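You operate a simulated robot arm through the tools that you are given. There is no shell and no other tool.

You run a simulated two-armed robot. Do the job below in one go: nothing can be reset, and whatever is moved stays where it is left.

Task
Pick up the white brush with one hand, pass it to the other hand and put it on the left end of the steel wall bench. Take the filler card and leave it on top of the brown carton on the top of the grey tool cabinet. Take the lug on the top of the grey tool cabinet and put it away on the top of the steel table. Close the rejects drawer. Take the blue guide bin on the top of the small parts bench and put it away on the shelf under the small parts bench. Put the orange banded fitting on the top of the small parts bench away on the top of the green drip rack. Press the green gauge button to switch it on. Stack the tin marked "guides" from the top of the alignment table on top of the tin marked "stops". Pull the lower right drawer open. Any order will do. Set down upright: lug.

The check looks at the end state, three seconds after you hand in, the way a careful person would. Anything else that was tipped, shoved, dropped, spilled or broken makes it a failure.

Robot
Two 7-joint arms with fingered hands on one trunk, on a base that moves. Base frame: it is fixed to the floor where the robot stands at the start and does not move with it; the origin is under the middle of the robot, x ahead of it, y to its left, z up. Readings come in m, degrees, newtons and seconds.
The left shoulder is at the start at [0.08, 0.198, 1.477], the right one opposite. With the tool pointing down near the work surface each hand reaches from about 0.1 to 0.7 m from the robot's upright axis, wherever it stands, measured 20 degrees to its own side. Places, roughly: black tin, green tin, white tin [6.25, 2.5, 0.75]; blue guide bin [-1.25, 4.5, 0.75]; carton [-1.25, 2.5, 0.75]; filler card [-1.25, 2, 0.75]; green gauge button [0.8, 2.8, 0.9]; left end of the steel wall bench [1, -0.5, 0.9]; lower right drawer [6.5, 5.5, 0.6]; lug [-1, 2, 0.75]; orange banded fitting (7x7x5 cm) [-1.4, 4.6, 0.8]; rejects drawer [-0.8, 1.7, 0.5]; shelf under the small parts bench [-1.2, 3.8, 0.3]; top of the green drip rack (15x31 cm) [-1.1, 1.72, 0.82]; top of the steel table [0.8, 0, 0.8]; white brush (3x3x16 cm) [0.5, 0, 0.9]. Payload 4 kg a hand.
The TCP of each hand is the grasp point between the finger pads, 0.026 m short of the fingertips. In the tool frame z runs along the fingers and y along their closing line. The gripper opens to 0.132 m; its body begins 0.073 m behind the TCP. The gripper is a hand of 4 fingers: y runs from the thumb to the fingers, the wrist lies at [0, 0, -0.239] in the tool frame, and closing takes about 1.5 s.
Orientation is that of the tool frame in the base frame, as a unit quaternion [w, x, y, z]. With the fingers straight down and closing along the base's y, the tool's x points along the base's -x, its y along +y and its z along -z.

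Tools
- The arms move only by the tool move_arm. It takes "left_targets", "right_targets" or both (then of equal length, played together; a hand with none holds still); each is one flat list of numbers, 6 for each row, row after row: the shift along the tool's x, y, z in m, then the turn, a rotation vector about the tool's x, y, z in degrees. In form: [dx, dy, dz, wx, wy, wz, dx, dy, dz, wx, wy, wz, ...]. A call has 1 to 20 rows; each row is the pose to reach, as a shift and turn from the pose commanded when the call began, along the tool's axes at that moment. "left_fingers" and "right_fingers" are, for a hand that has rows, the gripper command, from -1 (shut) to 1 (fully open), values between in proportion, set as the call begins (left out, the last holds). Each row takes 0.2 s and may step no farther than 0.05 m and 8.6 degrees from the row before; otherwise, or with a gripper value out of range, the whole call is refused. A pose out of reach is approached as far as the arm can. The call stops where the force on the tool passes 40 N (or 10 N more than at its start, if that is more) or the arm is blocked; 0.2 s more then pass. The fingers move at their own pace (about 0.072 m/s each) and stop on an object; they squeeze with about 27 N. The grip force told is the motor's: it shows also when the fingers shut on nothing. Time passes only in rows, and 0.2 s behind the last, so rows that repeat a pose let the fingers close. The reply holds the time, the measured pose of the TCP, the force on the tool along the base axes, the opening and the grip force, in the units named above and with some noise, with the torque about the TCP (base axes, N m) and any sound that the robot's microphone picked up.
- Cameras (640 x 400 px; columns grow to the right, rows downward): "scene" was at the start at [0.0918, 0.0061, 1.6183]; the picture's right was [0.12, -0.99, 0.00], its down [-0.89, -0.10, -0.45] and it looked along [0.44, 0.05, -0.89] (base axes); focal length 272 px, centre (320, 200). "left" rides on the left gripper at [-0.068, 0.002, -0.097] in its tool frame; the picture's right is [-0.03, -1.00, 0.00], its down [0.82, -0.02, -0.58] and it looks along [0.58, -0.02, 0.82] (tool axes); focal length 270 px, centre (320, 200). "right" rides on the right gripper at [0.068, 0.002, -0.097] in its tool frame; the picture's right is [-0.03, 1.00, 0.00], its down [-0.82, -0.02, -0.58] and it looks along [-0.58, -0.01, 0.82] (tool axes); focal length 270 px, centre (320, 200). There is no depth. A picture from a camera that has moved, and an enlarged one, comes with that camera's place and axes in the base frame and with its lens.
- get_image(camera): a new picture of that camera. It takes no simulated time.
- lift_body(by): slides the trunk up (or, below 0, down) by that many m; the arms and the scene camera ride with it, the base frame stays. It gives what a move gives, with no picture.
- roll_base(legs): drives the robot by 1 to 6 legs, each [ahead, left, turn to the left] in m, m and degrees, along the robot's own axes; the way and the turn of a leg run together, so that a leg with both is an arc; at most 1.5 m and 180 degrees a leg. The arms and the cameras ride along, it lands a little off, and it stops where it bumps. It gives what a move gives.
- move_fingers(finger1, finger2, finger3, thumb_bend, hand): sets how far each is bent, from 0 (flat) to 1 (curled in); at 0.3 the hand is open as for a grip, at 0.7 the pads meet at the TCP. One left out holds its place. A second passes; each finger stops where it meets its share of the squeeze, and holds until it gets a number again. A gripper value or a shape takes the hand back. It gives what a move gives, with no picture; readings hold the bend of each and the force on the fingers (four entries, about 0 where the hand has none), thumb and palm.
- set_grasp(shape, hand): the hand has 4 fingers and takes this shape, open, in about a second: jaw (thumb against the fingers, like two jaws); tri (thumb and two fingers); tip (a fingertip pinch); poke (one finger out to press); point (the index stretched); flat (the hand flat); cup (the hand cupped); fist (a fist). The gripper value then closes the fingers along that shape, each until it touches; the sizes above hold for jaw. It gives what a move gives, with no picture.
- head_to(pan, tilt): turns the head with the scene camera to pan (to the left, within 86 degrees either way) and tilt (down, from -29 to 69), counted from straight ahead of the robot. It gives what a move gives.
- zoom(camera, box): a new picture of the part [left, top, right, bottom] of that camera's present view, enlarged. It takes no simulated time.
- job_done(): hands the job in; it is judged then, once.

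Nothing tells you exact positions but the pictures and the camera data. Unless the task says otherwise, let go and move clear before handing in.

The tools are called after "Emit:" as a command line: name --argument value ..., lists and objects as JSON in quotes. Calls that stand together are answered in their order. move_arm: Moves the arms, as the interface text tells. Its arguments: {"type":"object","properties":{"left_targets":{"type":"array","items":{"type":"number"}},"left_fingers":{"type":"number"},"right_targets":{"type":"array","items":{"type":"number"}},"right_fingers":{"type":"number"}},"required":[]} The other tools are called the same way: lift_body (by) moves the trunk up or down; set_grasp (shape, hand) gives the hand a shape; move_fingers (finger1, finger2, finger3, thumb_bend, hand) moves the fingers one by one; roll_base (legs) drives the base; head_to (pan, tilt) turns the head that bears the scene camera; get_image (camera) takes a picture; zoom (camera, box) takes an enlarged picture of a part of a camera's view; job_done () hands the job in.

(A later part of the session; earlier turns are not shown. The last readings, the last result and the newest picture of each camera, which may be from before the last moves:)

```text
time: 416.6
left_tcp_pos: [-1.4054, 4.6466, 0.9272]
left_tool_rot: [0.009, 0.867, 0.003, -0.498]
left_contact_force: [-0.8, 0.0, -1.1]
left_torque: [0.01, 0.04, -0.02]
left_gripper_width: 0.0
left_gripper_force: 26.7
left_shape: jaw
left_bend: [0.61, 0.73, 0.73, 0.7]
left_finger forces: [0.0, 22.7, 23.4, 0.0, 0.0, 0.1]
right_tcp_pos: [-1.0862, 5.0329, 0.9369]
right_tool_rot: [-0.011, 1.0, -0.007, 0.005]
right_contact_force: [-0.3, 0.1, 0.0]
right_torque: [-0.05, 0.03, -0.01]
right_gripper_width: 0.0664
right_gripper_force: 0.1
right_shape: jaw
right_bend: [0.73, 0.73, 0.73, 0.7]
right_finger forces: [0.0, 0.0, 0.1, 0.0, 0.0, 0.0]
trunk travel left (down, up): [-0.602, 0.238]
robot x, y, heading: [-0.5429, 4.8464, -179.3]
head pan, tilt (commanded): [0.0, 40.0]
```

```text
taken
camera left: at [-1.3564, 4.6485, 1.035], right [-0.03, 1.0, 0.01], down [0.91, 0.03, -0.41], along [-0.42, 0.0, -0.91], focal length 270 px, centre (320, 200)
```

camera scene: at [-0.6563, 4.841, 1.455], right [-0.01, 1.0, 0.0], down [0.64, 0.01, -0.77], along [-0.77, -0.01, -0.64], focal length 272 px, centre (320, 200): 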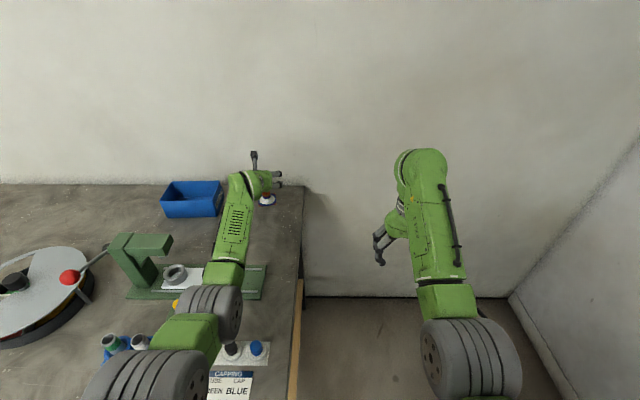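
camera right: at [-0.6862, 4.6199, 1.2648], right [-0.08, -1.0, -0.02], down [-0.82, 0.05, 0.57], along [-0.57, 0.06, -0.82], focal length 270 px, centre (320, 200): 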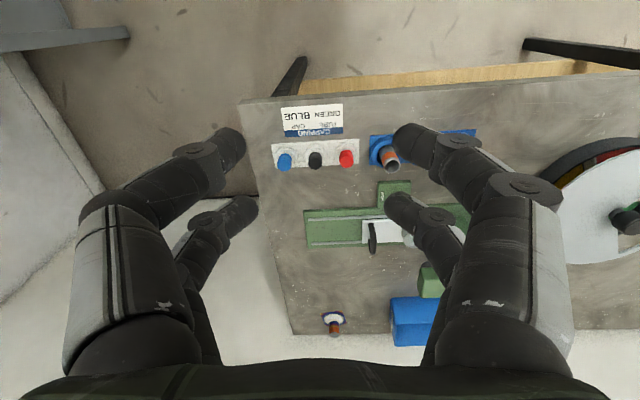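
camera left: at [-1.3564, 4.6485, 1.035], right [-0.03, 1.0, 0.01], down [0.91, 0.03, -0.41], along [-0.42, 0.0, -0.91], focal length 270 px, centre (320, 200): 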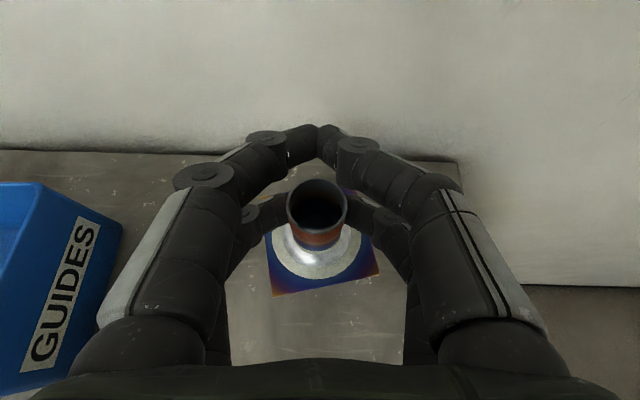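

The fitting hangs upright in the grip. But the open rejects drawer still blocks access to the drip rack, and the bin needs this hand, so I set the fitting back for now and do the bin first.

Emit:
lift_body --by -0.049

Emit:
move_arm --left_targets '[0, 0, 0, 0, 0, 0, 0, 0, 0, 0, 0, 0, 0, 0, 0, 0, 0, 0, 0, 0, 0, 0, 0, 0, 0, 0, 0, 0, 0, 0]' --left_fingers 0.3

Emit:
lift_body --by 0.12

Emit:
get_image --camera "left"

```text
time: 417.5
left_tcp_pos: [-1.4047, 4.6472, 0.8787]
left_tool_rot: [0.009, 0.867, 0.003, -0.499]
left_contact_force: [0.1, -0.2, -1.3]
left_torque: [0.01, -0.01, 0.03]
left_gripper_width: 0.0001
left_gripper_force: 26.6
left_shape: jaw
left_bend: [0.61, 0.74, 0.73, 0.7]
left_finger forces: [0.0, 22.9, 23.7, 0.0, 0.0, 0.0]
right_tcp_pos: [-1.0852, 5.0327, 0.8885]
right_tool_rot: [-0.012, 1.0, -0.007, 0.005]
right_contact_force: [0.2, -0.6, 0.3]
right_torque: [-0.01, -0.06, -0.01]
right_gripper_width: 0.0663
right_gripper_force: 0.1
right_shape: jaw
right_bend: [0.73, 0.73, 0.73, 0.7]
right_finger forces: [0.0, 0.1, 0.0, 0.1, 0.0, 0.1]
trunk travel left (down, up): [-0.553, 0.287]
robot x, y, heading: [-0.5392, 4.8454, -179.4]
head pan, tilt (commanded): [0.0, 40.0]
```

```text
time: 418.7
left_tcp_pos: [-1.4052, 4.647, 0.8798]
left_tool_rot: [0.009, 0.867, 0.003, -0.498]
left_contact_force: [-0.5, 0.0, 0.8]
left_torque: [0.01, 0.02, -0.01]
left_gripper_width: 0.0854
left_gripper_force: 0.1
left_shape: jaw
left_bend: [0.7, 0.7, 0.7, 0.64]
left_finger forces: [0.1, 0.1, 0.0, 0.0, 0.1, 0.1]
right_tcp_pos: [-1.0857, 5.0331, 0.8887]
right_tool_rot: [-0.01, 1.0, -0.007, 0.006]
right_contact_force: [0.3, 0.1, 1.0]
right_torque: [-0.01, 0.01, 0.02]
right_gripper_width: 0.0665
right_gripper_force: 0.0
right_shape: jaw
right_bend: [0.73, 0.73, 0.73, 0.7]
right_finger forces: [0.1, 0.1, 0.0, 0.0, 0.0, 0.0]
trunk travel left (down, up): [-0.553, 0.287]
robot x, y, heading: [-0.5423, 4.8476, -179.5]
head pan, tilt (commanded): [0.0, 40.0]
```

```text
time: 420.2
left_tcp_pos: [-1.4042, 4.6467, 0.9981]
left_tool_rot: [0.009, 0.867, 0.003, -0.498]
left_contact_force: [-0.9, -0.1, 0.3]
left_torque: [0.0, 0.0, 0.0]
left_gripper_width: 0.0853
left_gripper_force: 0.0
left_shape: jaw
left_bend: [0.7, 0.7, 0.7, 0.64]
left_finger forces: [0.1, 0.0, 0.0, 0.0, 0.0, 0.0]
right_tcp_pos: [-1.0868, 5.0331, 1.0077]
right_tool_rot: [-0.011, 1.0, -0.007, 0.005]
right_contact_force: [-0.6, -0.8, 0.5]
right_torque: [0.01, -0.01, -0.01]
right_gripper_width: 0.0666
right_gripper_force: 0.0
right_shape: jaw
right_bend: [0.73, 0.73, 0.73, 0.7]
right_finger forces: [0.0, 0.1, 0.0, 0.0, 0.1, 0.0]
trunk travel left (down, up): [-0.673, 0.167]
robot x, y, heading: [-0.5401, 4.8454, -179.6]
head pan, tilt (commanded): [0.0, 40.0]
```

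```text
taken
camera left: at [-1.356, 4.6485, 1.1065], right [-0.03, 1.0, 0.01], down [0.91, 0.03, -0.42], along [-0.42, 0.0, -0.91], focal length 270 px, centre (320, 200)
```

left: 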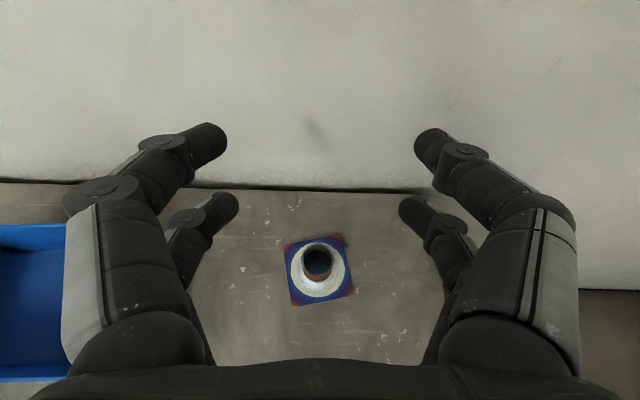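

The fitting is standing safely again. Now the bin: I sidestep so the left hand is over its right side wall, retract slightly and flatten the tilt to 50°.

Emit:
roll_base --legs '[[0, 0.147, 0]]'

Emit:
move_arm --left_targets '[0.009, 0, -0.016, 0, 5, 0, 0.0185, 0, -0.032, 0, 10, 0]' --left_fingers 0.3

Emit:
get_image --camera "left"

```text
time: 421.5
left_tcp_pos: [-1.4036, 4.5054, 0.9993]
left_tool_rot: [0.01, 0.867, 0.002, -0.499]
left_contact_force: [-0.4, 0.8, -0.9]
left_torque: [-0.02, 0.01, 0.01]
left_gripper_width: 0.0857
left_gripper_force: 0.1
left_shape: jaw
left_bend: [0.7, 0.7, 0.7, 0.64]
left_finger forces: [0.1, 0.1, 0.0, 0.0, 0.1, 0.1]
right_tcp_pos: [-1.0849, 4.8916, 1.0089]
right_tool_rot: [-0.011, 1.0, -0.007, 0.005]
right_contact_force: [1.1, -0.7, 0.4]
right_torque: [-0.03, 0.01, 0.02]
right_gripper_width: 0.0664
right_gripper_force: 0.0
right_shape: jaw
right_bend: [0.73, 0.73, 0.73, 0.7]
right_finger forces: [0.0, 0.0, 0.0, 0.0, 0.1, 0.0]
trunk travel left (down, up): [-0.673, 0.167]
robot x, y, heading: [-0.5392, 4.6981, -179.7]
head pan, tilt (commanded): [0.0, 40.0]
```

```text
time: 422.1
left_tcp_pos: [-1.366, 4.5052, 0.998]
left_tool_rot: [0.009, 0.907, 0.003, -0.421]
left_contact_force: [0.0, 0.6, 0.2]
left_torque: [-0.02, 0.0, -0.01]
left_gripper_width: 0.0857
left_gripper_force: 0.0
left_shape: jaw
left_bend: [0.7, 0.7, 0.7, 0.64]
left_finger forces: [0.0, 0.0, 0.0, 0.0, 0.0, 0.0]
right_tcp_pos: [-1.0835, 4.8897, 1.0084]
right_tool_rot: [-0.011, 1.0, -0.006, 0.005]
right_contact_force: [0.4, -0.1, 0.2]
right_torque: [0.01, 0.0, -0.02]
right_gripper_width: 0.0665
right_gripper_force: 0.0
right_shape: jaw
right_bend: [0.73, 0.73, 0.73, 0.7]
right_finger forces: [0.1, 0.1, 0.1, 0.0, 0.1, 0.0]
trunk travel left (down, up): [-0.673, 0.167]
robot x, y, heading: [-0.5386, 4.6974, -179.2]
head pan, tilt (commanded): [0.0, 40.0]
```

```text
taken
camera left: at [-1.3367, 4.507, 1.1139], right [-0.03, 1.0, 0.01], down [0.97, 0.03, -0.25], along [-0.25, 0.0, -0.97], focal length 270 px, centre (320, 200)
```

left: 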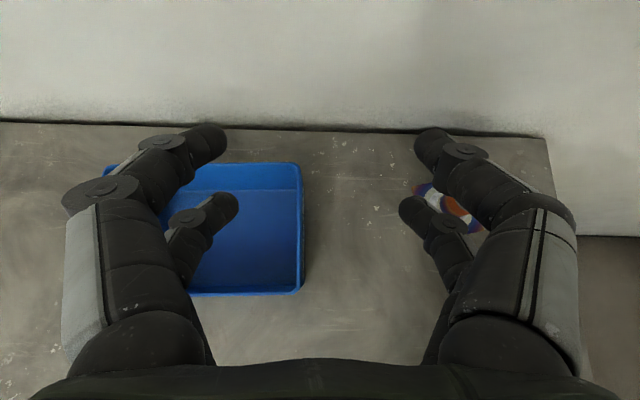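

The inner fingers would hit the bin's front wall at this tilt. A better way is to pinch the bin's front wall with the hand rolled 90°. I raise, retract, and test that wrist roll in free space.

Emit:
lift_body --by 0.15

Emit:
roll_base --legs '[[-0.35, 0, 0]]'

Emit:
move_arm --left_targets '[0.025, 0, -0.03, 0, 8.3, 0, 0.05, 0, -0.06, 0, 16.6, 0, 0.075, 0, -0.09, 0, 25, 0]'

Emit:
move_arm --left_targets '[0, 0, 0, 0, 0, -8.2, 0, 0, 0, 0, 0, -16.4, 0, 0, 0, 0, 0, -24.6, 0, 0, 0, 0, 0, -32.8, 0, 0, 0, 0, 0, -41, 0, 0, 0, 0, 0, -49.2, 0, 0, 0, 0, 0, -57.4, 0, 0, 0, 0, 0, -65.6, 0, 0, 0, 0, 0, -73.8, 0, 0, 0, 0, 0, -82, 0, 0, 0, 0, 0, -90]'

Emit:
get_image --camera "scene"

```text
time: 423.9
left_tcp_pos: [-1.3657, 4.5039, 1.1489]
left_tool_rot: [0.009, 0.907, 0.003, -0.421]
left_contact_force: [0.1, -0.5, -0.1]
left_torque: [0.01, 0.02, 0.02]
left_gripper_width: 0.0855
left_gripper_force: 0.1
left_shape: jaw
left_bend: [0.7, 0.7, 0.7, 0.64]
left_finger forces: [0.0, 0.0, 0.0, 0.0, 0.1, 0.0]
right_tcp_pos: [-1.0848, 4.8896, 1.159]
right_tool_rot: [-0.011, 1.0, -0.007, 0.005]
right_contact_force: [0.8, -1.2, -0.4]
right_torque: [0.01, 0.0, 0.01]
right_gripper_width: 0.0665
right_gripper_force: 0.0
right_shape: jaw
right_bend: [0.73, 0.73, 0.73, 0.7]
right_finger forces: [0.1, 0.1, 0.0, 0.1, 0.1, 0.0]
trunk travel left (down, up): [-0.823, 0.017]
robot x, y, heading: [-0.5395, 4.6981, -179.4]
head pan, tilt (commanded): [0.0, 40.0]
```

```text
time: 426.2
left_tcp_pos: [-1.02, 4.5086, 1.1461]
left_tool_rot: [0.008, 0.907, 0.003, -0.42]
left_contact_force: [-0.3, -0.1, -0.1]
left_torque: [0.03, 0.02, 0.01]
left_gripper_width: 0.0857
left_gripper_force: 0.1
left_shape: jaw
left_bend: [0.7, 0.7, 0.7, 0.64]
left_finger forces: [0.0, 0.0, 0.0, 0.1, 0.0, 0.0]
right_tcp_pos: [-0.7374, 4.8919, 1.1565]
right_tool_rot: [-0.011, 1.0, -0.007, 0.007]
right_contact_force: [-0.3, -0.2, 0.0]
right_torque: [-0.03, -0.04, -0.05]
right_gripper_width: 0.0665
right_gripper_force: 0.0
right_shape: jaw
right_bend: [0.73, 0.73, 0.73, 0.7]
right_finger forces: [0.0, 0.1, 0.0, 0.0, 0.0, 0.1]
trunk travel left (down, up): [-0.823, 0.017]
robot x, y, heading: [-0.1911, 4.7001, -179.7]
head pan, tilt (commanded): [0.0, 40.0]
```

```text
time: 427.0
left_tcp_pos: [-0.9017, 4.5091, 1.1503]
left_tool_rot: [0.008, 0.977, 0.005, -0.215]
left_contact_force: [-0.4, 0.0, -0.5]
left_torque: [-0.01, 0.04, -0.01]
left_gripper_width: 0.0856
left_gripper_force: 0.0
left_shape: jaw
left_bend: [0.7, 0.7, 0.7, 0.64]
left_finger forces: [0.1, 0.1, 0.0, 0.0, 0.1, 0.0]
right_tcp_pos: [-0.7352, 4.8925, 1.1579]
right_tool_rot: [-0.012, 1.0, -0.008, 0.005]
right_contact_force: [0.5, -0.4, -0.3]
right_torque: [-0.02, 0.0, 0.01]
right_gripper_width: 0.0667
right_gripper_force: 0.0
right_shape: jaw
right_bend: [0.73, 0.73, 0.73, 0.7]
right_finger forces: [0.1, 0.0, 0.1, 0.0, 0.1, 0.0]
trunk travel left (down, up): [-0.823, 0.017]
robot x, y, heading: [-0.1896, 4.7025, -179.8]
head pan, tilt (commanded): [0.0, 40.0]
```

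```text
time: 429.4
left_tcp_pos: [-0.8998, 4.5097, 1.1494]
left_tool_rot: [-0.146, 0.686, 0.695, -0.158]
left_contact_force: [0.2, -0.3, -0.2]
left_torque: [0.03, 0.0, 0.02]
left_gripper_width: 0.0856
left_gripper_force: 0.1
left_shape: jaw
left_bend: [0.7, 0.7, 0.7, 0.64]
left_finger forces: [0.1, 0.1, 0.0, 0.1, 0.1, 0.1]
right_tcp_pos: [-0.7354, 4.8914, 1.158]
right_tool_rot: [-0.011, 1.0, -0.008, 0.006]
right_contact_force: [0.1, -0.1, -0.5]
right_torque: [0.0, 0.02, 0.04]
right_gripper_width: 0.0664
right_gripper_force: 0.1
right_shape: jaw
right_bend: [0.73, 0.73, 0.73, 0.7]
right_finger forces: [0.0, 0.0, 0.1, 0.0, 0.0, 0.1]
trunk travel left (down, up): [-0.823, 0.017]
robot x, y, heading: [-0.1868, 4.7017, -179.6]
head pan, tilt (commanded): [0.0, 40.0]
```

```text
taken
camera scene: at [-0.305, 4.6999, 1.6849], right [-0.01, 1.0, 0.0], down [0.64, 0.0, -0.77], along [-0.77, -0.01, -0.64], focal length 272 px, centre (320, 200)
```

scene: 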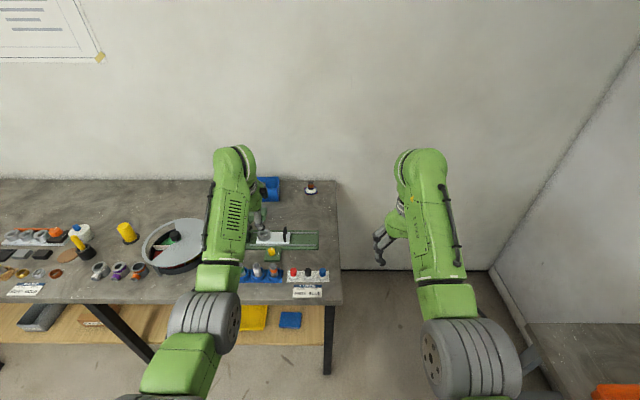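

The roll works for the left hand. Now I drive in again with the hand high, aligning it with the middle of the bin's front wall.

Emit:
roll_base --legs '[[0.352, 0.094, -0.3]]'

Emit:
get_image --camera "left"

Emit:
zoom --camera "scene" --box '[150, 120, 350, 280]'

```text
time: 431.7
left_tcp_pos: [-1.2454, 4.4182, 1.1509]
left_tool_rot: [-0.148, 0.689, 0.692, -0.159]
left_contact_force: [0.0, 0.1, 0.8]
left_torque: [0.01, 0.03, 0.03]
left_gripper_width: 0.0858
left_gripper_force: 0.0
left_shape: jaw
left_bend: [0.7, 0.7, 0.7, 0.64]
left_finger forces: [0.1, 0.0, 0.0, 0.1, 0.1, 0.1]
right_tcp_pos: [-1.0786, 4.8004, 1.1603]
right_tool_rot: [-0.011, 1.0, -0.01, 0.005]
right_contact_force: [0.9, 0.8, 0.3]
right_torque: [0.02, -0.01, 0.01]
right_gripper_width: 0.0667
right_gripper_force: 0.0
right_shape: jaw
right_bend: [0.73, 0.73, 0.73, 0.7]
right_finger forces: [0.0, 0.0, 0.0, 0.1, 0.1, 0.0]
trunk travel left (down, up): [-0.823, 0.017]
robot x, y, heading: [-0.5383, 4.6052, -180.1]
head pan, tilt (commanded): [0.0, 40.0]
```

```text
taken
camera left: at [-1.2036, 4.3532, 1.2397], right [-0.91, -0.03, 0.42], down [0.22, 0.82, 0.52], along [-0.36, 0.57, -0.74], focal length 270 px, centre (320, 200)
```

left: 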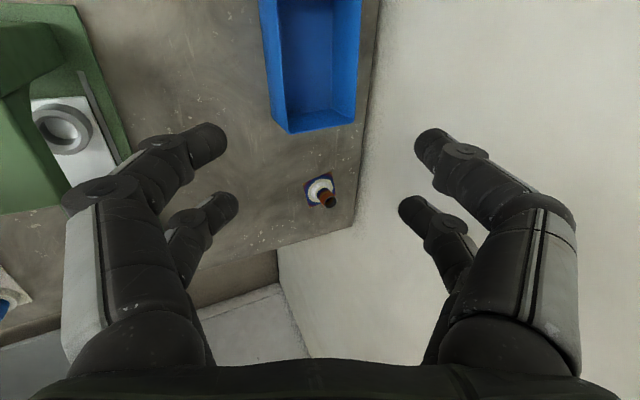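

```text
2.50 times, centred on (250, 200) of scene
camera zoom: at [-0.6488, 4.606, 1.6853], right [0.0, 1.0, 0.0], down [0.64, 0.0, -0.77], along [-0.77, 0.0, -0.64], focal length 681 px, centre (495, 200)
```

zoom: 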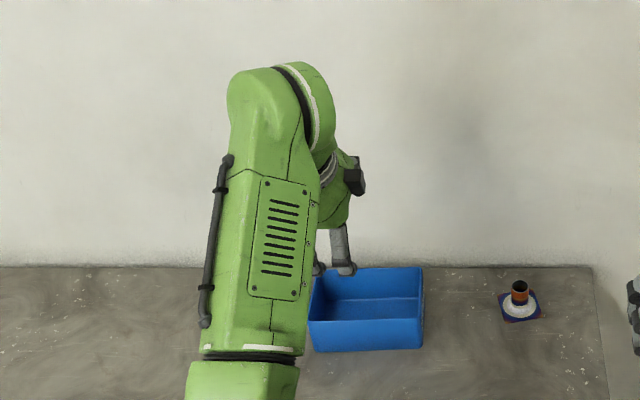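

I move the right hand a little further right (clear of the bench end), and reach the left hand 6.5 cm forward so its tips straddle the front wall.

Emit:
move_arm --right_targets '[0, -0.04, 0, 0, 0, 0, 0, -0.08, 0, 0, 0, 0, 0, -0.11, 0, 0, 0, 0]' --left_targets '[0, -0.02, 0.009, 0, 0, 0, 0, -0.04, 0.018, 0, 0, 0, 0.001, -0.059, 0.0273, 0, 0, 0]'

Emit:
lift_body --by -0.2

Emit:
get_image --camera "left"

Emit:
zoom --camera "scene" --box '[150, 120, 350, 280]'

```text
time: 432.5
left_tcp_pos: [-1.314, 4.4213, 1.1479]
left_tool_rot: [-0.147, 0.689, 0.692, -0.158]
left_contact_force: [0.4, 0.2, -1.1]
left_torque: [0.03, -0.02, -0.05]
left_gripper_width: 0.0854
left_gripper_force: 0.1
left_shape: jaw
left_bend: [0.7, 0.7, 0.7, 0.64]
left_finger forces: [0.0, 0.0, 0.1, 0.1, 0.0, 0.1]
right_tcp_pos: [-1.0796, 4.9123, 1.1601]
right_tool_rot: [-0.012, 1.0, -0.01, 0.007]
right_contact_force: [0.2, 0.2, -0.5]
right_torque: [-0.03, 0.01, 0.01]
right_gripper_width: 0.0665
right_gripper_force: 0.0
right_shape: jaw
right_bend: [0.73, 0.73, 0.73, 0.7]
right_finger forces: [0.1, 0.1, 0.1, 0.0, 0.0, 0.0]
trunk travel left (down, up): [-0.823, 0.017]
robot x, y, heading: [-0.5371, 4.6021, -179.8]
head pan, tilt (commanded): [0.0, 40.0]
```

```text
time: 434.6
left_tcp_pos: [-1.3129, 4.4189, 0.9491]
left_tool_rot: [-0.148, 0.69, 0.691, -0.157]
left_contact_force: [-0.2, -0.2, 0.7]
left_torque: [0.0, -0.03, 0.03]
left_gripper_width: 0.0852
left_gripper_force: 0.0
left_shape: jaw
left_bend: [0.7, 0.7, 0.7, 0.64]
left_finger forces: [0.0, 0.0, 0.0, 0.0, 0.0, 0.0]
right_tcp_pos: [-1.0791, 4.9099, 0.9614]
right_tool_rot: [-0.012, 1.0, -0.01, 0.006]
right_contact_force: [0.0, 0.7, 0.3]
right_torque: [-0.03, 0.02, -0.02]
right_gripper_width: 0.0666
right_gripper_force: 0.0
right_shape: jaw
right_bend: [0.73, 0.73, 0.73, 0.7]
right_finger forces: [0.0, 0.0, 0.0, 0.1, 0.1, 0.0]
trunk travel left (down, up): [-0.623, 0.217]
robot x, y, heading: [-0.538, 4.6062, -179.9]
head pan, tilt (commanded): [0.0, 40.0]
```

```text
taken
camera left: at [-1.2705, 4.3535, 1.0371], right [-0.91, -0.03, 0.42], down [0.22, 0.82, 0.52], along [-0.36, 0.57, -0.74], focal length 270 px, centre (320, 200)
```

left: 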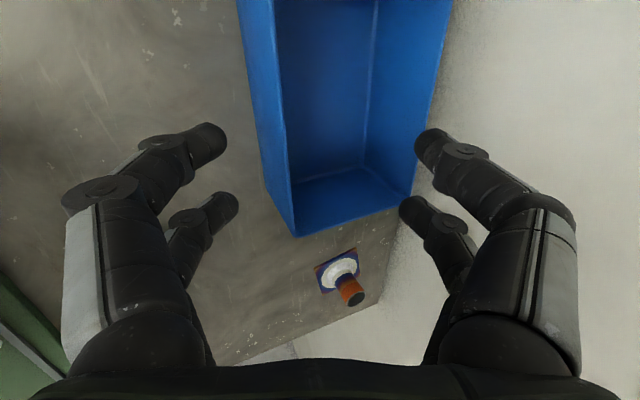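

```text
2.50 times, centred on (250, 200) of scene
camera zoom: at [-0.6529, 4.6048, 1.485], right [0.0, 1.0, 0.0], down [0.64, 0.0, -0.77], along [-0.77, 0.0, -0.64], focal length 681 px, centre (495, 200)
```

zoom: 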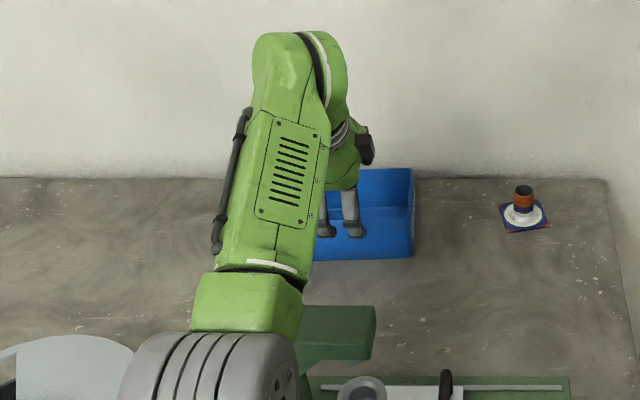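

The wall runs right between the open fingers. I lower the rest and close the pinch.

Emit:
lift_body --by -0.064

Emit:
get_image --camera "left"

```text
time: 435.7
left_tcp_pos: [-1.3143, 4.42, 0.8848]
left_tool_rot: [-0.148, 0.688, 0.693, -0.156]
left_contact_force: [-0.2, -0.2, 0.2]
left_torque: [-0.03, 0.01, 0.04]
left_gripper_width: 0.0853
left_gripper_force: 0.1
left_shape: jaw
left_bend: [0.7, 0.7, 0.7, 0.64]
left_finger forces: [0.0, 0.1, 0.1, 0.0, 0.0, 0.1]
right_tcp_pos: [-1.0789, 4.909, 0.8976]
right_tool_rot: [-0.012, 1.0, -0.01, 0.006]
right_contact_force: [1.3, -1.0, -0.4]
right_torque: [0.01, -0.02, -0.01]
right_gripper_width: 0.0666
right_gripper_force: 0.1
right_shape: jaw
right_bend: [0.73, 0.73, 0.73, 0.7]
right_finger forces: [0.0, 0.0, 0.0, 0.1, 0.1, 0.0]
trunk travel left (down, up): [-0.559, 0.281]
robot x, y, heading: [-0.5372, 4.6052, -179.9]
head pan, tilt (commanded): [0.0, 40.0]
```

```text
taken
camera left: at [-1.2704, 4.3535, 0.9732], right [-0.91, -0.03, 0.42], down [0.22, 0.82, 0.52], along [-0.36, 0.57, -0.74], focal length 270 px, centre (320, 200)
```

left: 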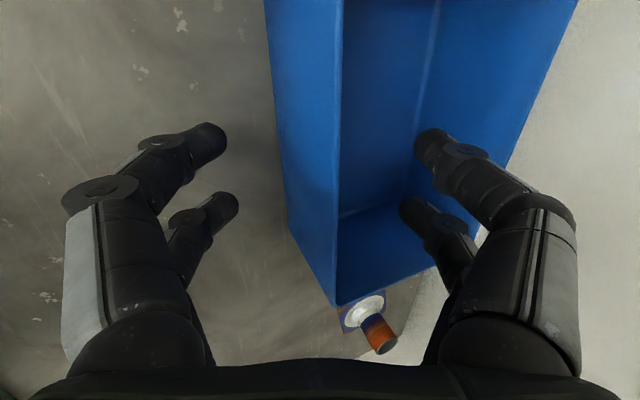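

Emit:
move_arm --left_targets '[0, 0, 0, 0, 0, 0, 0, 0, 0, 0, 0, 0, 0, 0, 0, 0, 0, 0, 0, 0, 0, 0, 0, 0, 0, 0, 0, 0, 0, 0, 0, 0, 0, 0, 0, 0, 0, 0, 0, 0, 0, 0]' --left_fingers -1

Emit:
get_image --camera "left"

```text
time: 437.3
left_tcp_pos: [-1.3131, 4.4202, 0.8842]
left_tool_rot: [-0.146, 0.689, 0.692, -0.157]
left_contact_force: [-1.3, 0.3, -1.0]
left_torque: [0.01, -0.09, 0.0]
left_gripper_width: 0.0002
left_gripper_force: 27.3
left_shape: jaw
left_bend: [0.7, 0.7, 0.7, 0.7]
left_finger forces: [23.1, 23.8, 23.3, 0.1, 23.4, 0.0]
right_tcp_pos: [-1.08, 4.9106, 0.8963]
right_tool_rot: [-0.011, 1.0, -0.01, 0.005]
right_contact_force: [-0.4, -0.1, -0.3]
right_torque: [-0.03, 0.01, 0.01]
right_gripper_width: 0.0662
right_gripper_force: 0.0
right_shape: jaw
right_bend: [0.73, 0.73, 0.73, 0.7]
right_finger forces: [0.0, 0.0, 0.0, 0.0, 0.1, 0.1]
trunk travel left (down, up): [-0.559, 0.281]
robot x, y, heading: [-0.538, 4.6073, -179.6]
head pan, tilt (commanded): [0.0, 40.0]
```

```text
taken
camera left: at [-1.2708, 4.3535, 0.9726], right [-0.91, -0.03, 0.42], down [0.22, 0.82, 0.52], along [-0.36, 0.57, -0.74], focal length 270 px, centre (320, 200)
```

left: 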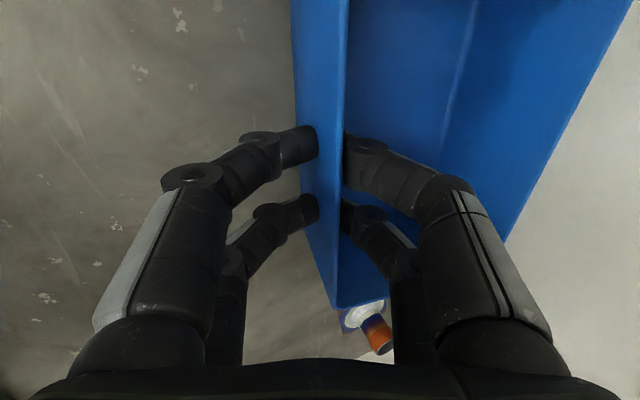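

All four digits press on the wall with about 23 N. I check the bin's attitude in the scene view and then lift slightly.

Emit:
zoom --camera "scene" --box '[150, 120, 350, 280]'

Emit:
lift_body --by 0.04

Emit:
zoom --camera "scene" --box '[150, 120, 350, 280]'

Emit:
get_image --camera "left"

```text
2.50 times, centred on (250, 200) of scene
camera zoom: at [-0.6534, 4.6048, 1.4209], right [0.0, 1.0, 0.0], down [0.64, 0.0, -0.77], along [-0.77, 0.0, -0.64], focal length 681 px, centre (495, 200)
```

zoom: 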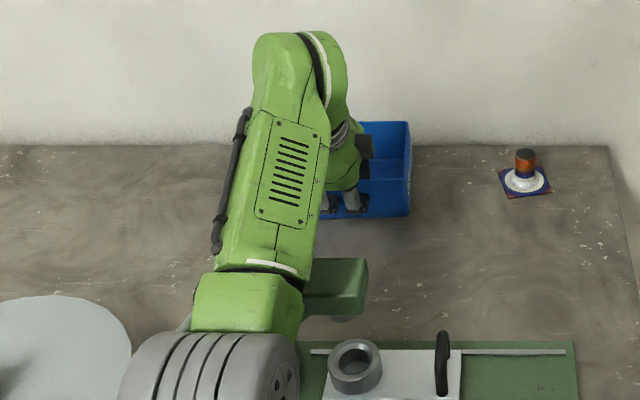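

```text
time: 438.1
left_tcp_pos: [-1.313, 4.4204, 0.9234]
left_tool_rot: [-0.148, 0.689, 0.692, -0.156]
left_contact_force: [0.2, -1.3, -2.0]
left_torque: [0.05, -0.08, -0.02]
left_gripper_width: 0.0002
left_gripper_force: 26.9
left_shape: jaw
left_bend: [0.7, 0.7, 0.7, 0.7]
left_finger forces: [23.0, 23.8, 23.3, 0.1, 23.4, 0.0]
right_tcp_pos: [-1.0795, 4.9101, 0.9368]
right_tool_rot: [-0.011, 1.0, -0.01, 0.006]
right_contact_force: [-0.3, -1.0, 0.6]
right_torque: [0.01, 0.0, -0.03]
right_gripper_width: 0.0664
right_gripper_force: 0.1
right_shape: jaw
right_bend: [0.73, 0.73, 0.73, 0.7]
right_finger forces: [0.0, 0.0, 0.0, 0.0, 0.1, 0.0]
trunk travel left (down, up): [-0.599, 0.241]
robot x, y, heading: [-0.5398, 4.6039, -180.1]
head pan, tilt (commanded): [0.0, 40.0]
```

```text
2.50 times, centred on (250, 200) of scene
camera zoom: at [-0.6539, 4.6048, 1.4609], right [0.0, 1.0, 0.0], down [0.64, 0.0, -0.77], along [-0.77, 0.0, -0.64], focal length 681 px, centre (495, 200)
```

zoom: 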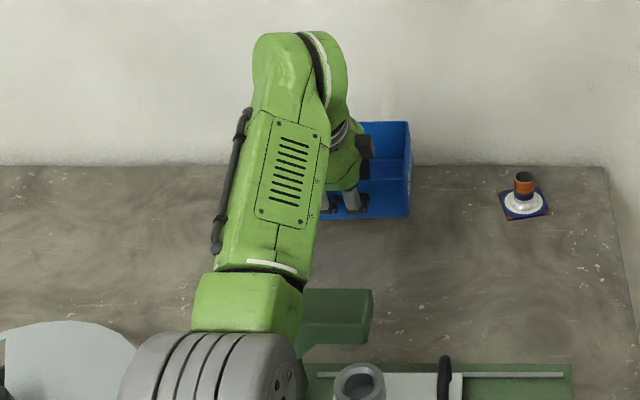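

```text
taken
camera left: at [-1.2711, 4.3535, 1.0123], right [-0.91, -0.03, 0.42], down [0.22, 0.82, 0.52], along [-0.36, 0.57, -0.74], focal length 270 px, centre (320, 200)
```

left: 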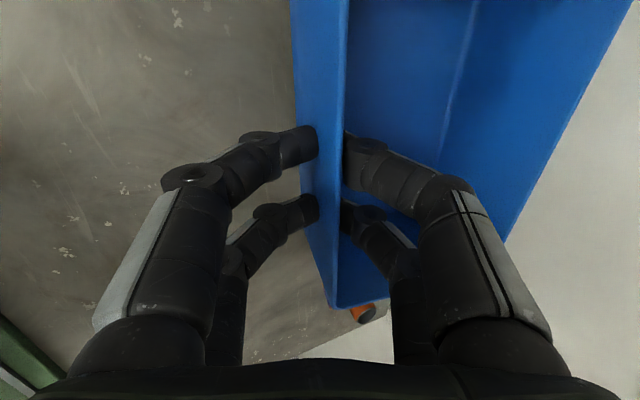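

The bin is held firmly. I lift it well clear, back away from the bench and look at the shelf below for a free spot.

Emit:
lift_body --by 0.2

Emit:
roll_base --legs '[[-0.55, 0, 0], [0, 0.75, 0]]'

Emit:
head_to --pan 0 --tilt 50

Emit:
get_image --camera "scene"

```text
time: 440.3
left_tcp_pos: [-1.3127, 4.4204, 1.1242]
left_tool_rot: [-0.146, 0.689, 0.692, -0.157]
left_contact_force: [-0.5, -0.4, -2.1]
left_torque: [0.02, -0.09, -0.02]
left_gripper_width: 0.0003
left_gripper_force: 27.2
left_shape: jaw
left_bend: [0.7, 0.7, 0.7, 0.7]
left_finger forces: [23.0, 23.8, 23.2, 0.0, 23.4, 0.1]
right_tcp_pos: [-1.0798, 4.9109, 1.1372]
right_tool_rot: [-0.012, 1.0, -0.011, 0.005]
right_contact_force: [-0.6, -0.2, -0.2]
right_torque: [0.01, -0.03, 0.03]
right_gripper_width: 0.0666
right_gripper_force: 0.0
right_shape: jaw
right_bend: [0.73, 0.73, 0.73, 0.7]
right_finger forces: [0.0, 0.0, 0.0, 0.1, 0.0, 0.1]
trunk travel left (down, up): [-0.799, 0.041]
robot x, y, heading: [-0.538, 4.6058, -180.0]
head pan, tilt (commanded): [0.0, 40.0]
```

```text
time: 447.1
left_tcp_pos: [-0.7694, 3.6755, 1.1245]
left_tool_rot: [-0.148, 0.694, 0.687, -0.157]
left_contact_force: [0.1, -0.1, -1.8]
left_torque: [0.02, -0.06, 0.03]
left_gripper_width: 0.0002
left_gripper_force: 26.6
left_shape: jaw
left_bend: [0.7, 0.7, 0.7, 0.7]
left_finger forces: [23.1, 23.8, 23.4, 0.0, 23.4, 0.0]
right_tcp_pos: [-0.5296, 4.1643, 1.1362]
right_tool_rot: [-0.01, 1.0, -0.017, 0.005]
right_contact_force: [0.4, -0.3, -0.3]
right_torque: [0.0, 0.04, -0.01]
right_gripper_width: 0.0664
right_gripper_force: 0.1
right_shape: jaw
right_bend: [0.73, 0.73, 0.73, 0.7]
right_finger forces: [0.0, 0.0, 0.1, 0.0, 0.1, 0.1]
trunk travel left (down, up): [-0.799, 0.041]
robot x, y, heading: [0.0057, 3.8524, 179.1]
head pan, tilt (commanded): [0.0, 40.0]
```

```text
time: 447.9
left_tcp_pos: [-0.7701, 3.6763, 1.1256]
left_tool_rot: [-0.149, 0.694, 0.688, -0.155]
left_contact_force: [-0.4, 0.7, -2.0]
left_torque: [0.0, -0.07, 0.0]
left_gripper_width: 0.0
left_gripper_force: 27.1
left_shape: jaw
left_bend: [0.7, 0.7, 0.7, 0.7]
left_finger forces: [23.2, 23.8, 23.3, 0.0, 23.4, 0.0]
right_tcp_pos: [-0.5299, 4.163, 1.1355]
right_tool_rot: [-0.01, 1.0, -0.017, 0.006]
right_contact_force: [0.4, 1.1, -0.2]
right_torque: [-0.03, 0.0, 0.01]
right_gripper_width: 0.0667
right_gripper_force: 0.0
right_shape: jaw
right_bend: [0.73, 0.73, 0.73, 0.7]
right_finger forces: [0.0, 0.0, 0.0, 0.1, 0.1, 0.0]
trunk travel left (down, up): [-0.799, 0.041]
robot x, y, heading: [0.0085, 3.8518, 179.0]
head pan, tilt (commanded): [0.0, 50.0]
```

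```text
taken
camera scene: at [-0.1003, 3.8523, 1.6468], right [0.01, 1.0, 0.0], down [0.77, -0.01, -0.64], along [-0.64, 0.01, -0.77], focal length 272 px, centre (320, 200)
```

scene: 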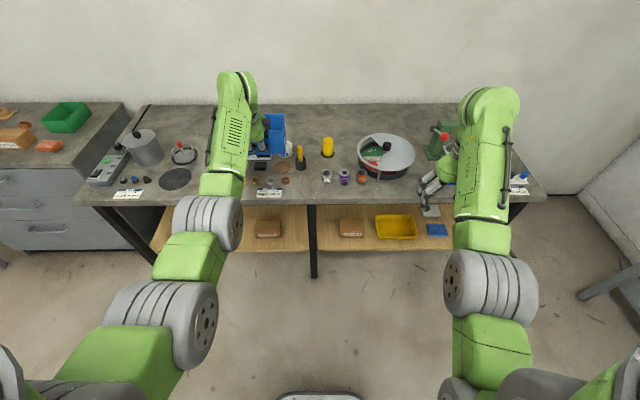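

There is a free gap on the shelf between the grey bin and the first carton (around y≈3.39). I shift left to line up with it and look closer.

Emit:
roll_base --legs '[[0, 0.29, 1]]'

Emit:
head_to --pan 15 --tilt 50

Emit:
get_image --camera "scene"

Emit:
zoom --camera "scene" --box '[180, 160, 400, 320]'

```text
time: 449.9
left_tcp_pos: [-0.7668, 3.3748, 1.1247]
left_tool_rot: [-0.146, 0.688, 0.693, -0.158]
left_contact_force: [0.5, 0.8, -1.3]
left_torque: [0.01, -0.11, 0.04]
left_gripper_width: 0.0
left_gripper_force: 26.7
left_shape: jaw
left_bend: [0.7, 0.7, 0.7, 0.7]
left_finger forces: [23.3, 23.9, 23.3, 0.0, 23.5, 0.0]
right_tcp_pos: [-0.5375, 3.8663, 1.1369]
right_tool_rot: [-0.01, 1.0, -0.007, 0.006]
right_contact_force: [-0.3, 0.5, 0.3]
right_torque: [-0.01, 0.03, 0.03]
right_gripper_width: 0.0664
right_gripper_force: 0.1
right_shape: jaw
right_bend: [0.73, 0.73, 0.73, 0.7]
right_finger forces: [0.1, 0.0, 0.1, 0.0, 0.1, 0.1]
trunk travel left (down, up): [-0.799, 0.041]
robot x, y, heading: [0.0116, 3.5623, -179.4]
head pan, tilt (commanded): [0.0, 50.0]
```

```text
time: 450.6
left_tcp_pos: [-0.7666, 3.3728, 1.1229]
left_tool_rot: [-0.147, 0.687, 0.693, -0.158]
left_contact_force: [0.6, 0.2, -0.7]
left_torque: [-0.01, -0.13, 0.04]
left_gripper_width: 0.0
left_gripper_force: 27.2
left_shape: jaw
left_bend: [0.7, 0.7, 0.7, 0.7]
left_finger forces: [23.2, 23.8, 23.3, 0.0, 23.4, 0.0]
right_tcp_pos: [-0.5365, 3.8648, 1.1372]
right_tool_rot: [-0.012, 1.0, -0.008, 0.005]
right_contact_force: [-0.5, -0.1, 0.3]
right_torque: [-0.01, 0.01, -0.03]
right_gripper_width: 0.0664
right_gripper_force: 0.1
right_shape: jaw
right_bend: [0.73, 0.73, 0.73, 0.7]
right_finger forces: [0.0, 0.1, 0.0, 0.1, 0.1, 0.0]
trunk travel left (down, up): [-0.799, 0.041]
robot x, y, heading: [0.0061, 3.5642, -179.6]
head pan, tilt (commanded): [15.0, 50.0]
```

```text
taken
camera scene: at [-0.0979, 3.5414, 1.6467], right [-0.27, 0.96, 0.0], down [0.74, 0.2, -0.64], along [-0.62, -0.17, -0.77], focal length 272 px, centre (320, 200)
```

scene: 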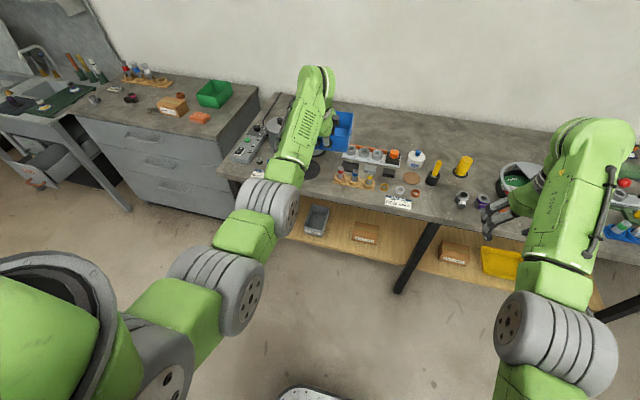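

```text
2.50 times, centred on (290, 240) of scene
camera zoom: at [-0.0979, 3.5414, 1.6467], right [-0.27, 0.96, 0.0], down [0.74, 0.2, -0.64], along [-0.62, -0.17, -0.77], focal length 681 px, centre (395, 100)
```

zoom: 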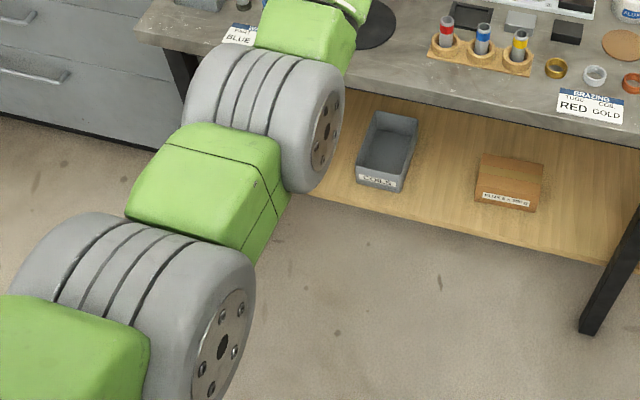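

The gap there is slightly too narrow for the bin, but the shelf's left end (y 2.96–3.23) is free. I back off, shift left to line up with y≈3.09, and lower the trunk in front of the bench.

Emit:
roll_base --legs '[[-0.22, 0, 0], [0, 0.283, 0]]'

Emit:
lift_body --by -0.4

Emit:
lift_body --by -0.27

Emit:
head_to --pan 15 --tilt 35

Emit:
get_image --camera "scene"

Emit:
get_image --camera "left"

```text
time: 452.9
left_tcp_pos: [-0.5535, 3.3503, 1.1247]
left_tool_rot: [-0.146, 0.69, 0.692, -0.157]
left_contact_force: [0.3, 0.6, -1.6]
left_torque: [-0.03, -0.13, 0.04]
left_gripper_width: 0.0
left_gripper_force: 27.4
left_shape: jaw
left_bend: [0.7, 0.7, 0.7, 0.7]
left_finger forces: [23.5, 24.2, 23.7, 0.1, 23.8, 0.1]
right_tcp_pos: [-0.3206, 3.8406, 1.1336]
right_tool_rot: [-0.009, 1.0, -0.01, 0.007]
right_contact_force: [0.0, -0.1, 0.5]
right_torque: [0.0, 0.03, -0.03]
right_gripper_width: 0.0666
right_gripper_force: 0.0
right_shape: jaw
right_bend: [0.73, 0.73, 0.73, 0.7]
right_finger forces: [0.0, 0.1, 0.0, 0.0, 0.1, 0.1]
trunk travel left (down, up): [-0.799, 0.041]
robot x, y, heading: [0.2232, 3.5283, -179.4]
head pan, tilt (commanded): [15.0, 50.0]
stopped in leg 2: the robot was blocked; the commanded pose is now the measured one
```

```text
time: 456.8
left_tcp_pos: [-0.5548, 3.345, 0.7234]
left_tool_rot: [-0.147, 0.689, 0.692, -0.157]
left_contact_force: [-0.5, 0.8, -0.6]
left_torque: [0.04, -0.1, -0.02]
left_gripper_width: 0.0
left_gripper_force: 26.6
left_shape: jaw
left_bend: [0.7, 0.7, 0.7, 0.7]
left_finger forces: [23.4, 24.2, 23.8, 0.0, 23.8, 0.1]
right_tcp_pos: [-0.3221, 3.8349, 0.7364]
right_tool_rot: [-0.011, 1.0, -0.01, 0.007]
right_contact_force: [1.2, 0.1, 0.5]
right_torque: [-0.01, 0.01, 0.03]
right_gripper_width: 0.0665
right_gripper_force: 0.0
right_shape: jaw
right_bend: [0.73, 0.73, 0.73, 0.7]
right_finger forces: [0.1, 0.1, 0.1, 0.0, 0.0, 0.0]
trunk travel left (down, up): [-0.399, 0.441]
robot x, y, heading: [0.2194, 3.5314, -179.6]
head pan, tilt (commanded): [15.0, 50.0]
```

```text
time: 459.5
left_tcp_pos: [-0.5543, 3.345, 0.4549]
left_tool_rot: [-0.146, 0.689, 0.693, -0.156]
left_contact_force: [0.1, -1.1, -1.9]
left_torque: [0.04, -0.13, 0.01]
left_gripper_width: 0.0
left_gripper_force: 27.3
left_shape: jaw
left_bend: [0.7, 0.7, 0.7, 0.7]
left_finger forces: [23.4, 24.2, 23.7, 0.1, 23.7, 0.0]
right_tcp_pos: [-0.3222, 3.8354, 0.4646]
right_tool_rot: [-0.012, 1.0, -0.009, 0.006]
right_contact_force: [-1.3, 0.7, -0.5]
right_torque: [-0.01, 0.03, 0.02]
right_gripper_width: 0.0663
right_gripper_force: 0.1
right_shape: jaw
right_bend: [0.73, 0.73, 0.73, 0.7]
right_finger forces: [0.1, 0.1, 0.0, 0.0, 0.0, 0.1]
trunk travel left (down, up): [-0.129, 0.711]
robot x, y, heading: [0.2208, 3.5334, -179.6]
head pan, tilt (commanded): [15.0, 50.0]
```

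```text
time: 460.3
left_tcp_pos: [-0.5552, 3.3459, 0.4535]
left_tool_rot: [-0.147, 0.689, 0.692, -0.156]
left_contact_force: [0.3, 0.5, -1.5]
left_torque: [0.04, -0.11, -0.02]
left_gripper_width: 0.0
left_gripper_force: 27.0
left_shape: jaw
left_bend: [0.7, 0.7, 0.7, 0.7]
left_finger forces: [23.4, 24.2, 23.8, 0.1, 23.7, 0.1]
right_tcp_pos: [-0.3219, 3.8361, 0.4652]
right_tool_rot: [-0.011, 1.0, -0.009, 0.007]
right_contact_force: [-0.1, -0.2, 0.2]
right_torque: [-0.02, 0.03, -0.01]
right_gripper_width: 0.0664
right_gripper_force: 0.1
right_shape: jaw
right_bend: [0.73, 0.73, 0.73, 0.7]
right_finger forces: [0.1, 0.0, 0.0, 0.0, 0.1, 0.1]
trunk travel left (down, up): [-0.129, 0.711]
robot x, y, heading: [0.217, 3.5344, -179.9]
head pan, tilt (commanded): [15.0, 35.0]
```

```text
taken
camera scene: at [0.104, 3.5083, 0.9984], right [-0.26, 0.96, 0.0], down [0.55, 0.15, -0.82], along [-0.79, -0.22, -0.57], focal length 272 px, centre (320, 200)
```

scene: 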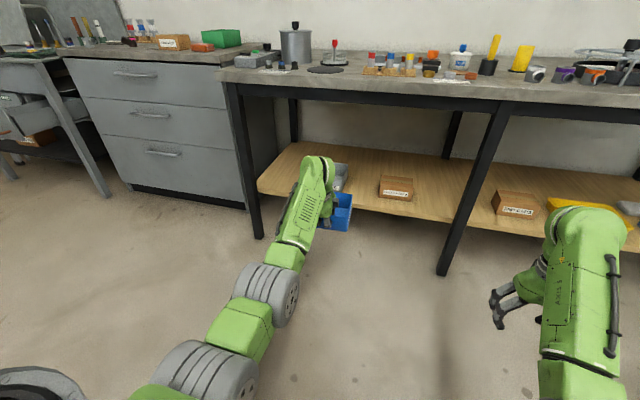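

```text
taken
camera left: at [-0.5125, 3.279, 0.5422], right [-0.91, -0.03, 0.42], down [0.22, 0.82, 0.52], along [-0.36, 0.57, -0.74], focal length 270 px, centre (320, 200)
```

left: 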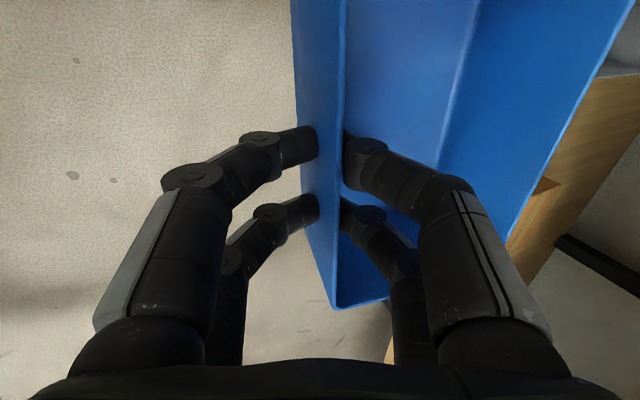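

The base bumped the gauge trolley's end while sidestepping, so I must keep further from it. I retract the left arm first, then move forward away from the trolley before shifting left.

Emit:
move_arm --left_targets '[-0.0007, 0.0399, -0.0185, 0, 0, 0, -0.0014, 0.0798, -0.037, 0, 0, 0, -0.0021, 0.1197, -0.0554, 0, 0, 0, -0.0028, 0.1596, -0.0739, 0, 0, 0, -0.0035, 0.1995, -0.0924, 0, 0, 0]'

Emit:
get_image --camera "scene"

```text
time: 461.5
left_tcp_pos: [-0.3356, 3.3441, 0.4559]
left_tool_rot: [-0.147, 0.69, 0.691, -0.157]
left_contact_force: [1.1, -0.5, -2.4]
left_torque: [0.01, -0.09, 0.01]
left_gripper_width: 0.0
left_gripper_force: 26.8
left_shape: jaw
left_bend: [0.7, 0.7, 0.7, 0.7]
left_finger forces: [23.8, 24.4, 24.0, 0.0, 24.1, 0.1]
right_tcp_pos: [-0.3231, 3.8365, 0.4656]
right_tool_rot: [-0.011, 1.0, -0.009, 0.007]
right_contact_force: [0.1, 0.1, 0.4]
right_torque: [-0.02, 0.02, 0.04]
right_gripper_width: 0.0664
right_gripper_force: 0.0
right_shape: jaw
right_bend: [0.73, 0.73, 0.73, 0.7]
right_finger forces: [0.1, 0.0, 0.1, 0.0, 0.0, 0.1]
trunk travel left (down, up): [-0.129, 0.711]
robot x, y, heading: [0.2154, 3.536, -179.7]
head pan, tilt (commanded): [15.0, 35.0]
```

```text
taken
camera scene: at [0.1045, 3.5082, 0.9986], right [-0.26, 0.96, 0.0], down [0.55, 0.15, -0.82], along [-0.79, -0.22, -0.57], focal length 272 px, centre (320, 200)
```

scene: 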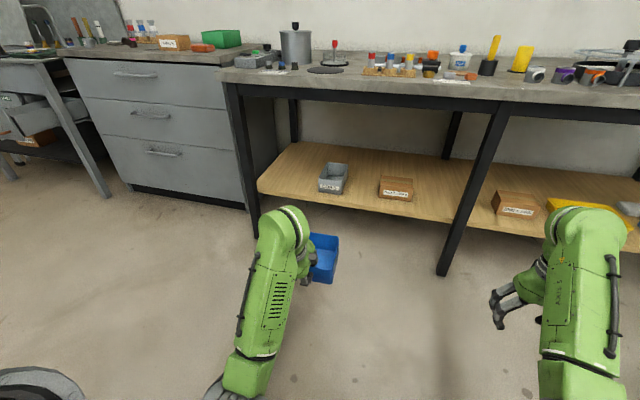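

I move forward away from the trolley and then left to line up with the free end of the shelf.

Emit:
roll_base --legs '[[0.3, 0, 0]]'

Emit:
roll_base --legs '[[0, 0.255, 0]]'

Emit:
get_image --camera "scene"

```text
time: 463.6
left_tcp_pos: [-0.6432, 3.3409, 0.4544]
left_tool_rot: [-0.147, 0.688, 0.693, -0.155]
left_contact_force: [-0.3, -0.3, -2.3]
left_torque: [0.01, -0.09, -0.03]
left_gripper_width: 0.0
left_gripper_force: 27.3
left_shape: jaw
left_bend: [0.7, 0.7, 0.7, 0.7]
left_finger forces: [23.8, 24.6, 24.0, 0.0, 24.1, 0.1]
right_tcp_pos: [-0.6307, 3.8302, 0.4661]
right_tool_rot: [-0.011, 1.0, -0.008, 0.008]
right_contact_force: [-0.5, 0.0, -0.7]
right_torque: [0.0, -0.02, -0.01]
right_gripper_width: 0.0663
right_gripper_force: 0.1
right_shape: jaw
right_bend: [0.73, 0.73, 0.73, 0.7]
right_finger forces: [0.1, 0.1, 0.0, 0.0, 0.1, 0.0]
trunk travel left (down, up): [-0.129, 0.711]
robot x, y, heading: [-0.0874, 3.5314, -179.4]
head pan, tilt (commanded): [15.0, 35.0]
```

```text
time: 465.4
left_tcp_pos: [-0.64, 3.0809, 0.4549]
left_tool_rot: [-0.147, 0.687, 0.694, -0.156]
left_contact_force: [1.7, 0.5, -2.2]
left_torque: [0.03, -0.1, 0.0]
left_gripper_width: 0.0
left_gripper_force: 26.9
left_shape: jaw
left_bend: [0.7, 0.7, 0.7, 0.7]
left_finger forces: [23.8, 24.5, 24.1, 0.1, 24.0, 0.0]
right_tcp_pos: [-0.63, 3.5726, 0.4668]
right_tool_rot: [-0.012, 1.0, -0.008, 0.006]
right_contact_force: [0.7, 0.2, 0.7]
right_torque: [0.01, 0.0, -0.01]
right_gripper_width: 0.0666
right_gripper_force: 0.1
right_shape: jaw
right_bend: [0.73, 0.73, 0.73, 0.7]
right_finger forces: [0.0, 0.0, 0.0, 0.0, 0.1, 0.0]
trunk travel left (down, up): [-0.129, 0.711]
robot x, y, heading: [-0.0862, 3.2686, -179.5]
head pan, tilt (commanded): [15.0, 35.0]
```

```text
taken
camera scene: at [-0.2012, 3.2461, 0.9985], right [-0.27, 0.96, 0.0], down [0.55, 0.15, -0.82], along [-0.79, -0.22, -0.57], focal length 272 px, centre (320, 200)
```

scene: 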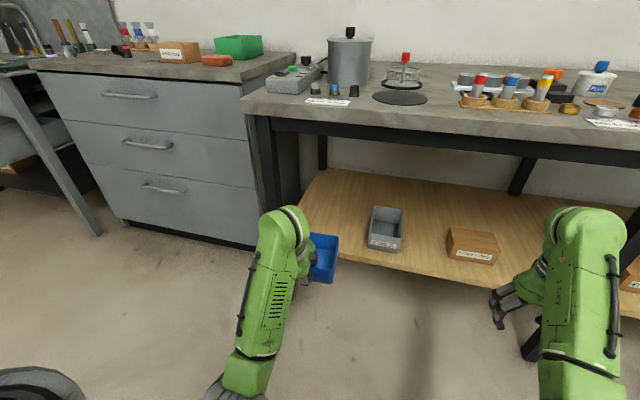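

Lined up with the free end of the shelf. I level the bin by rotating the hand 17° and lower it to just above shelf height, still in front of the shelf.

Emit:
move_arm --left_targets '[0, 0.003, 0.006, -6, 0, 0, 0.002, 0.007, 0.012, -12, 0, 0, 0.006, 0.009, 0.018, -17, 0, 0]'

Emit:
zoom --camera "scene" --box '[220, 160, 440, 320]'

Emit:
get_image --camera "left"

```text
time: 466.2
left_tcp_pos: [-0.6397, 3.0882, 0.4346]
left_tool_rot: [-0.043, 0.702, 0.709, -0.052]
left_contact_force: [0.6, -0.3, -1.3]
left_torque: [-0.01, -0.08, 0.02]
left_gripper_width: 0.0
left_gripper_force: 27.3
left_shape: jaw
left_bend: [0.7, 0.7, 0.7, 0.7]
left_finger forces: [23.8, 24.5, 24.0, 0.0, 24.4, 0.0]
right_tcp_pos: [-0.6296, 3.5729, 0.4648]
right_tool_rot: [-0.011, 1.0, -0.008, 0.007]
right_contact_force: [0.0, -0.2, -0.4]
right_torque: [0.01, 0.04, 0.0]
right_gripper_width: 0.0664
right_gripper_force: 0.0
right_shape: jaw
right_bend: [0.73, 0.73, 0.73, 0.7]
right_finger forces: [0.0, 0.1, 0.1, 0.0, 0.0, 0.0]
trunk travel left (down, up): [-0.129, 0.711]
robot x, y, heading: [-0.0821, 3.2756, -179.7]
head pan, tilt (commanded): [15.0, 35.0]
```

```text
2.50 times, centred on (330, 240) of scene
camera zoom: at [-0.2013, 3.2466, 0.9985], right [-0.27, 0.96, 0.0], down [0.55, 0.15, -0.82], along [-0.79, -0.22, -0.57], focal length 681 px, centre (295, 100)
```

zoom: 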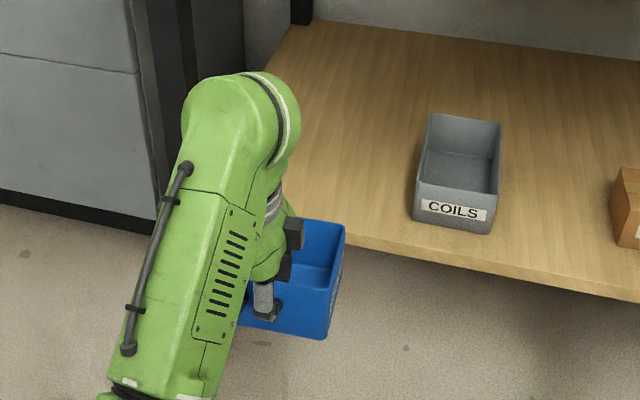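

```text
taken
camera left: at [-0.6242, 3.0209, 0.5311], right [-0.99, -0.04, 0.13], down [0.05, 0.82, 0.57], along [-0.13, 0.57, -0.81], focal length 270 px, centre (320, 200)
```

left: 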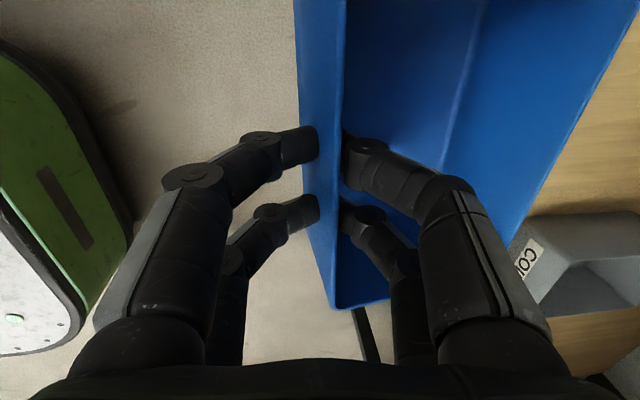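

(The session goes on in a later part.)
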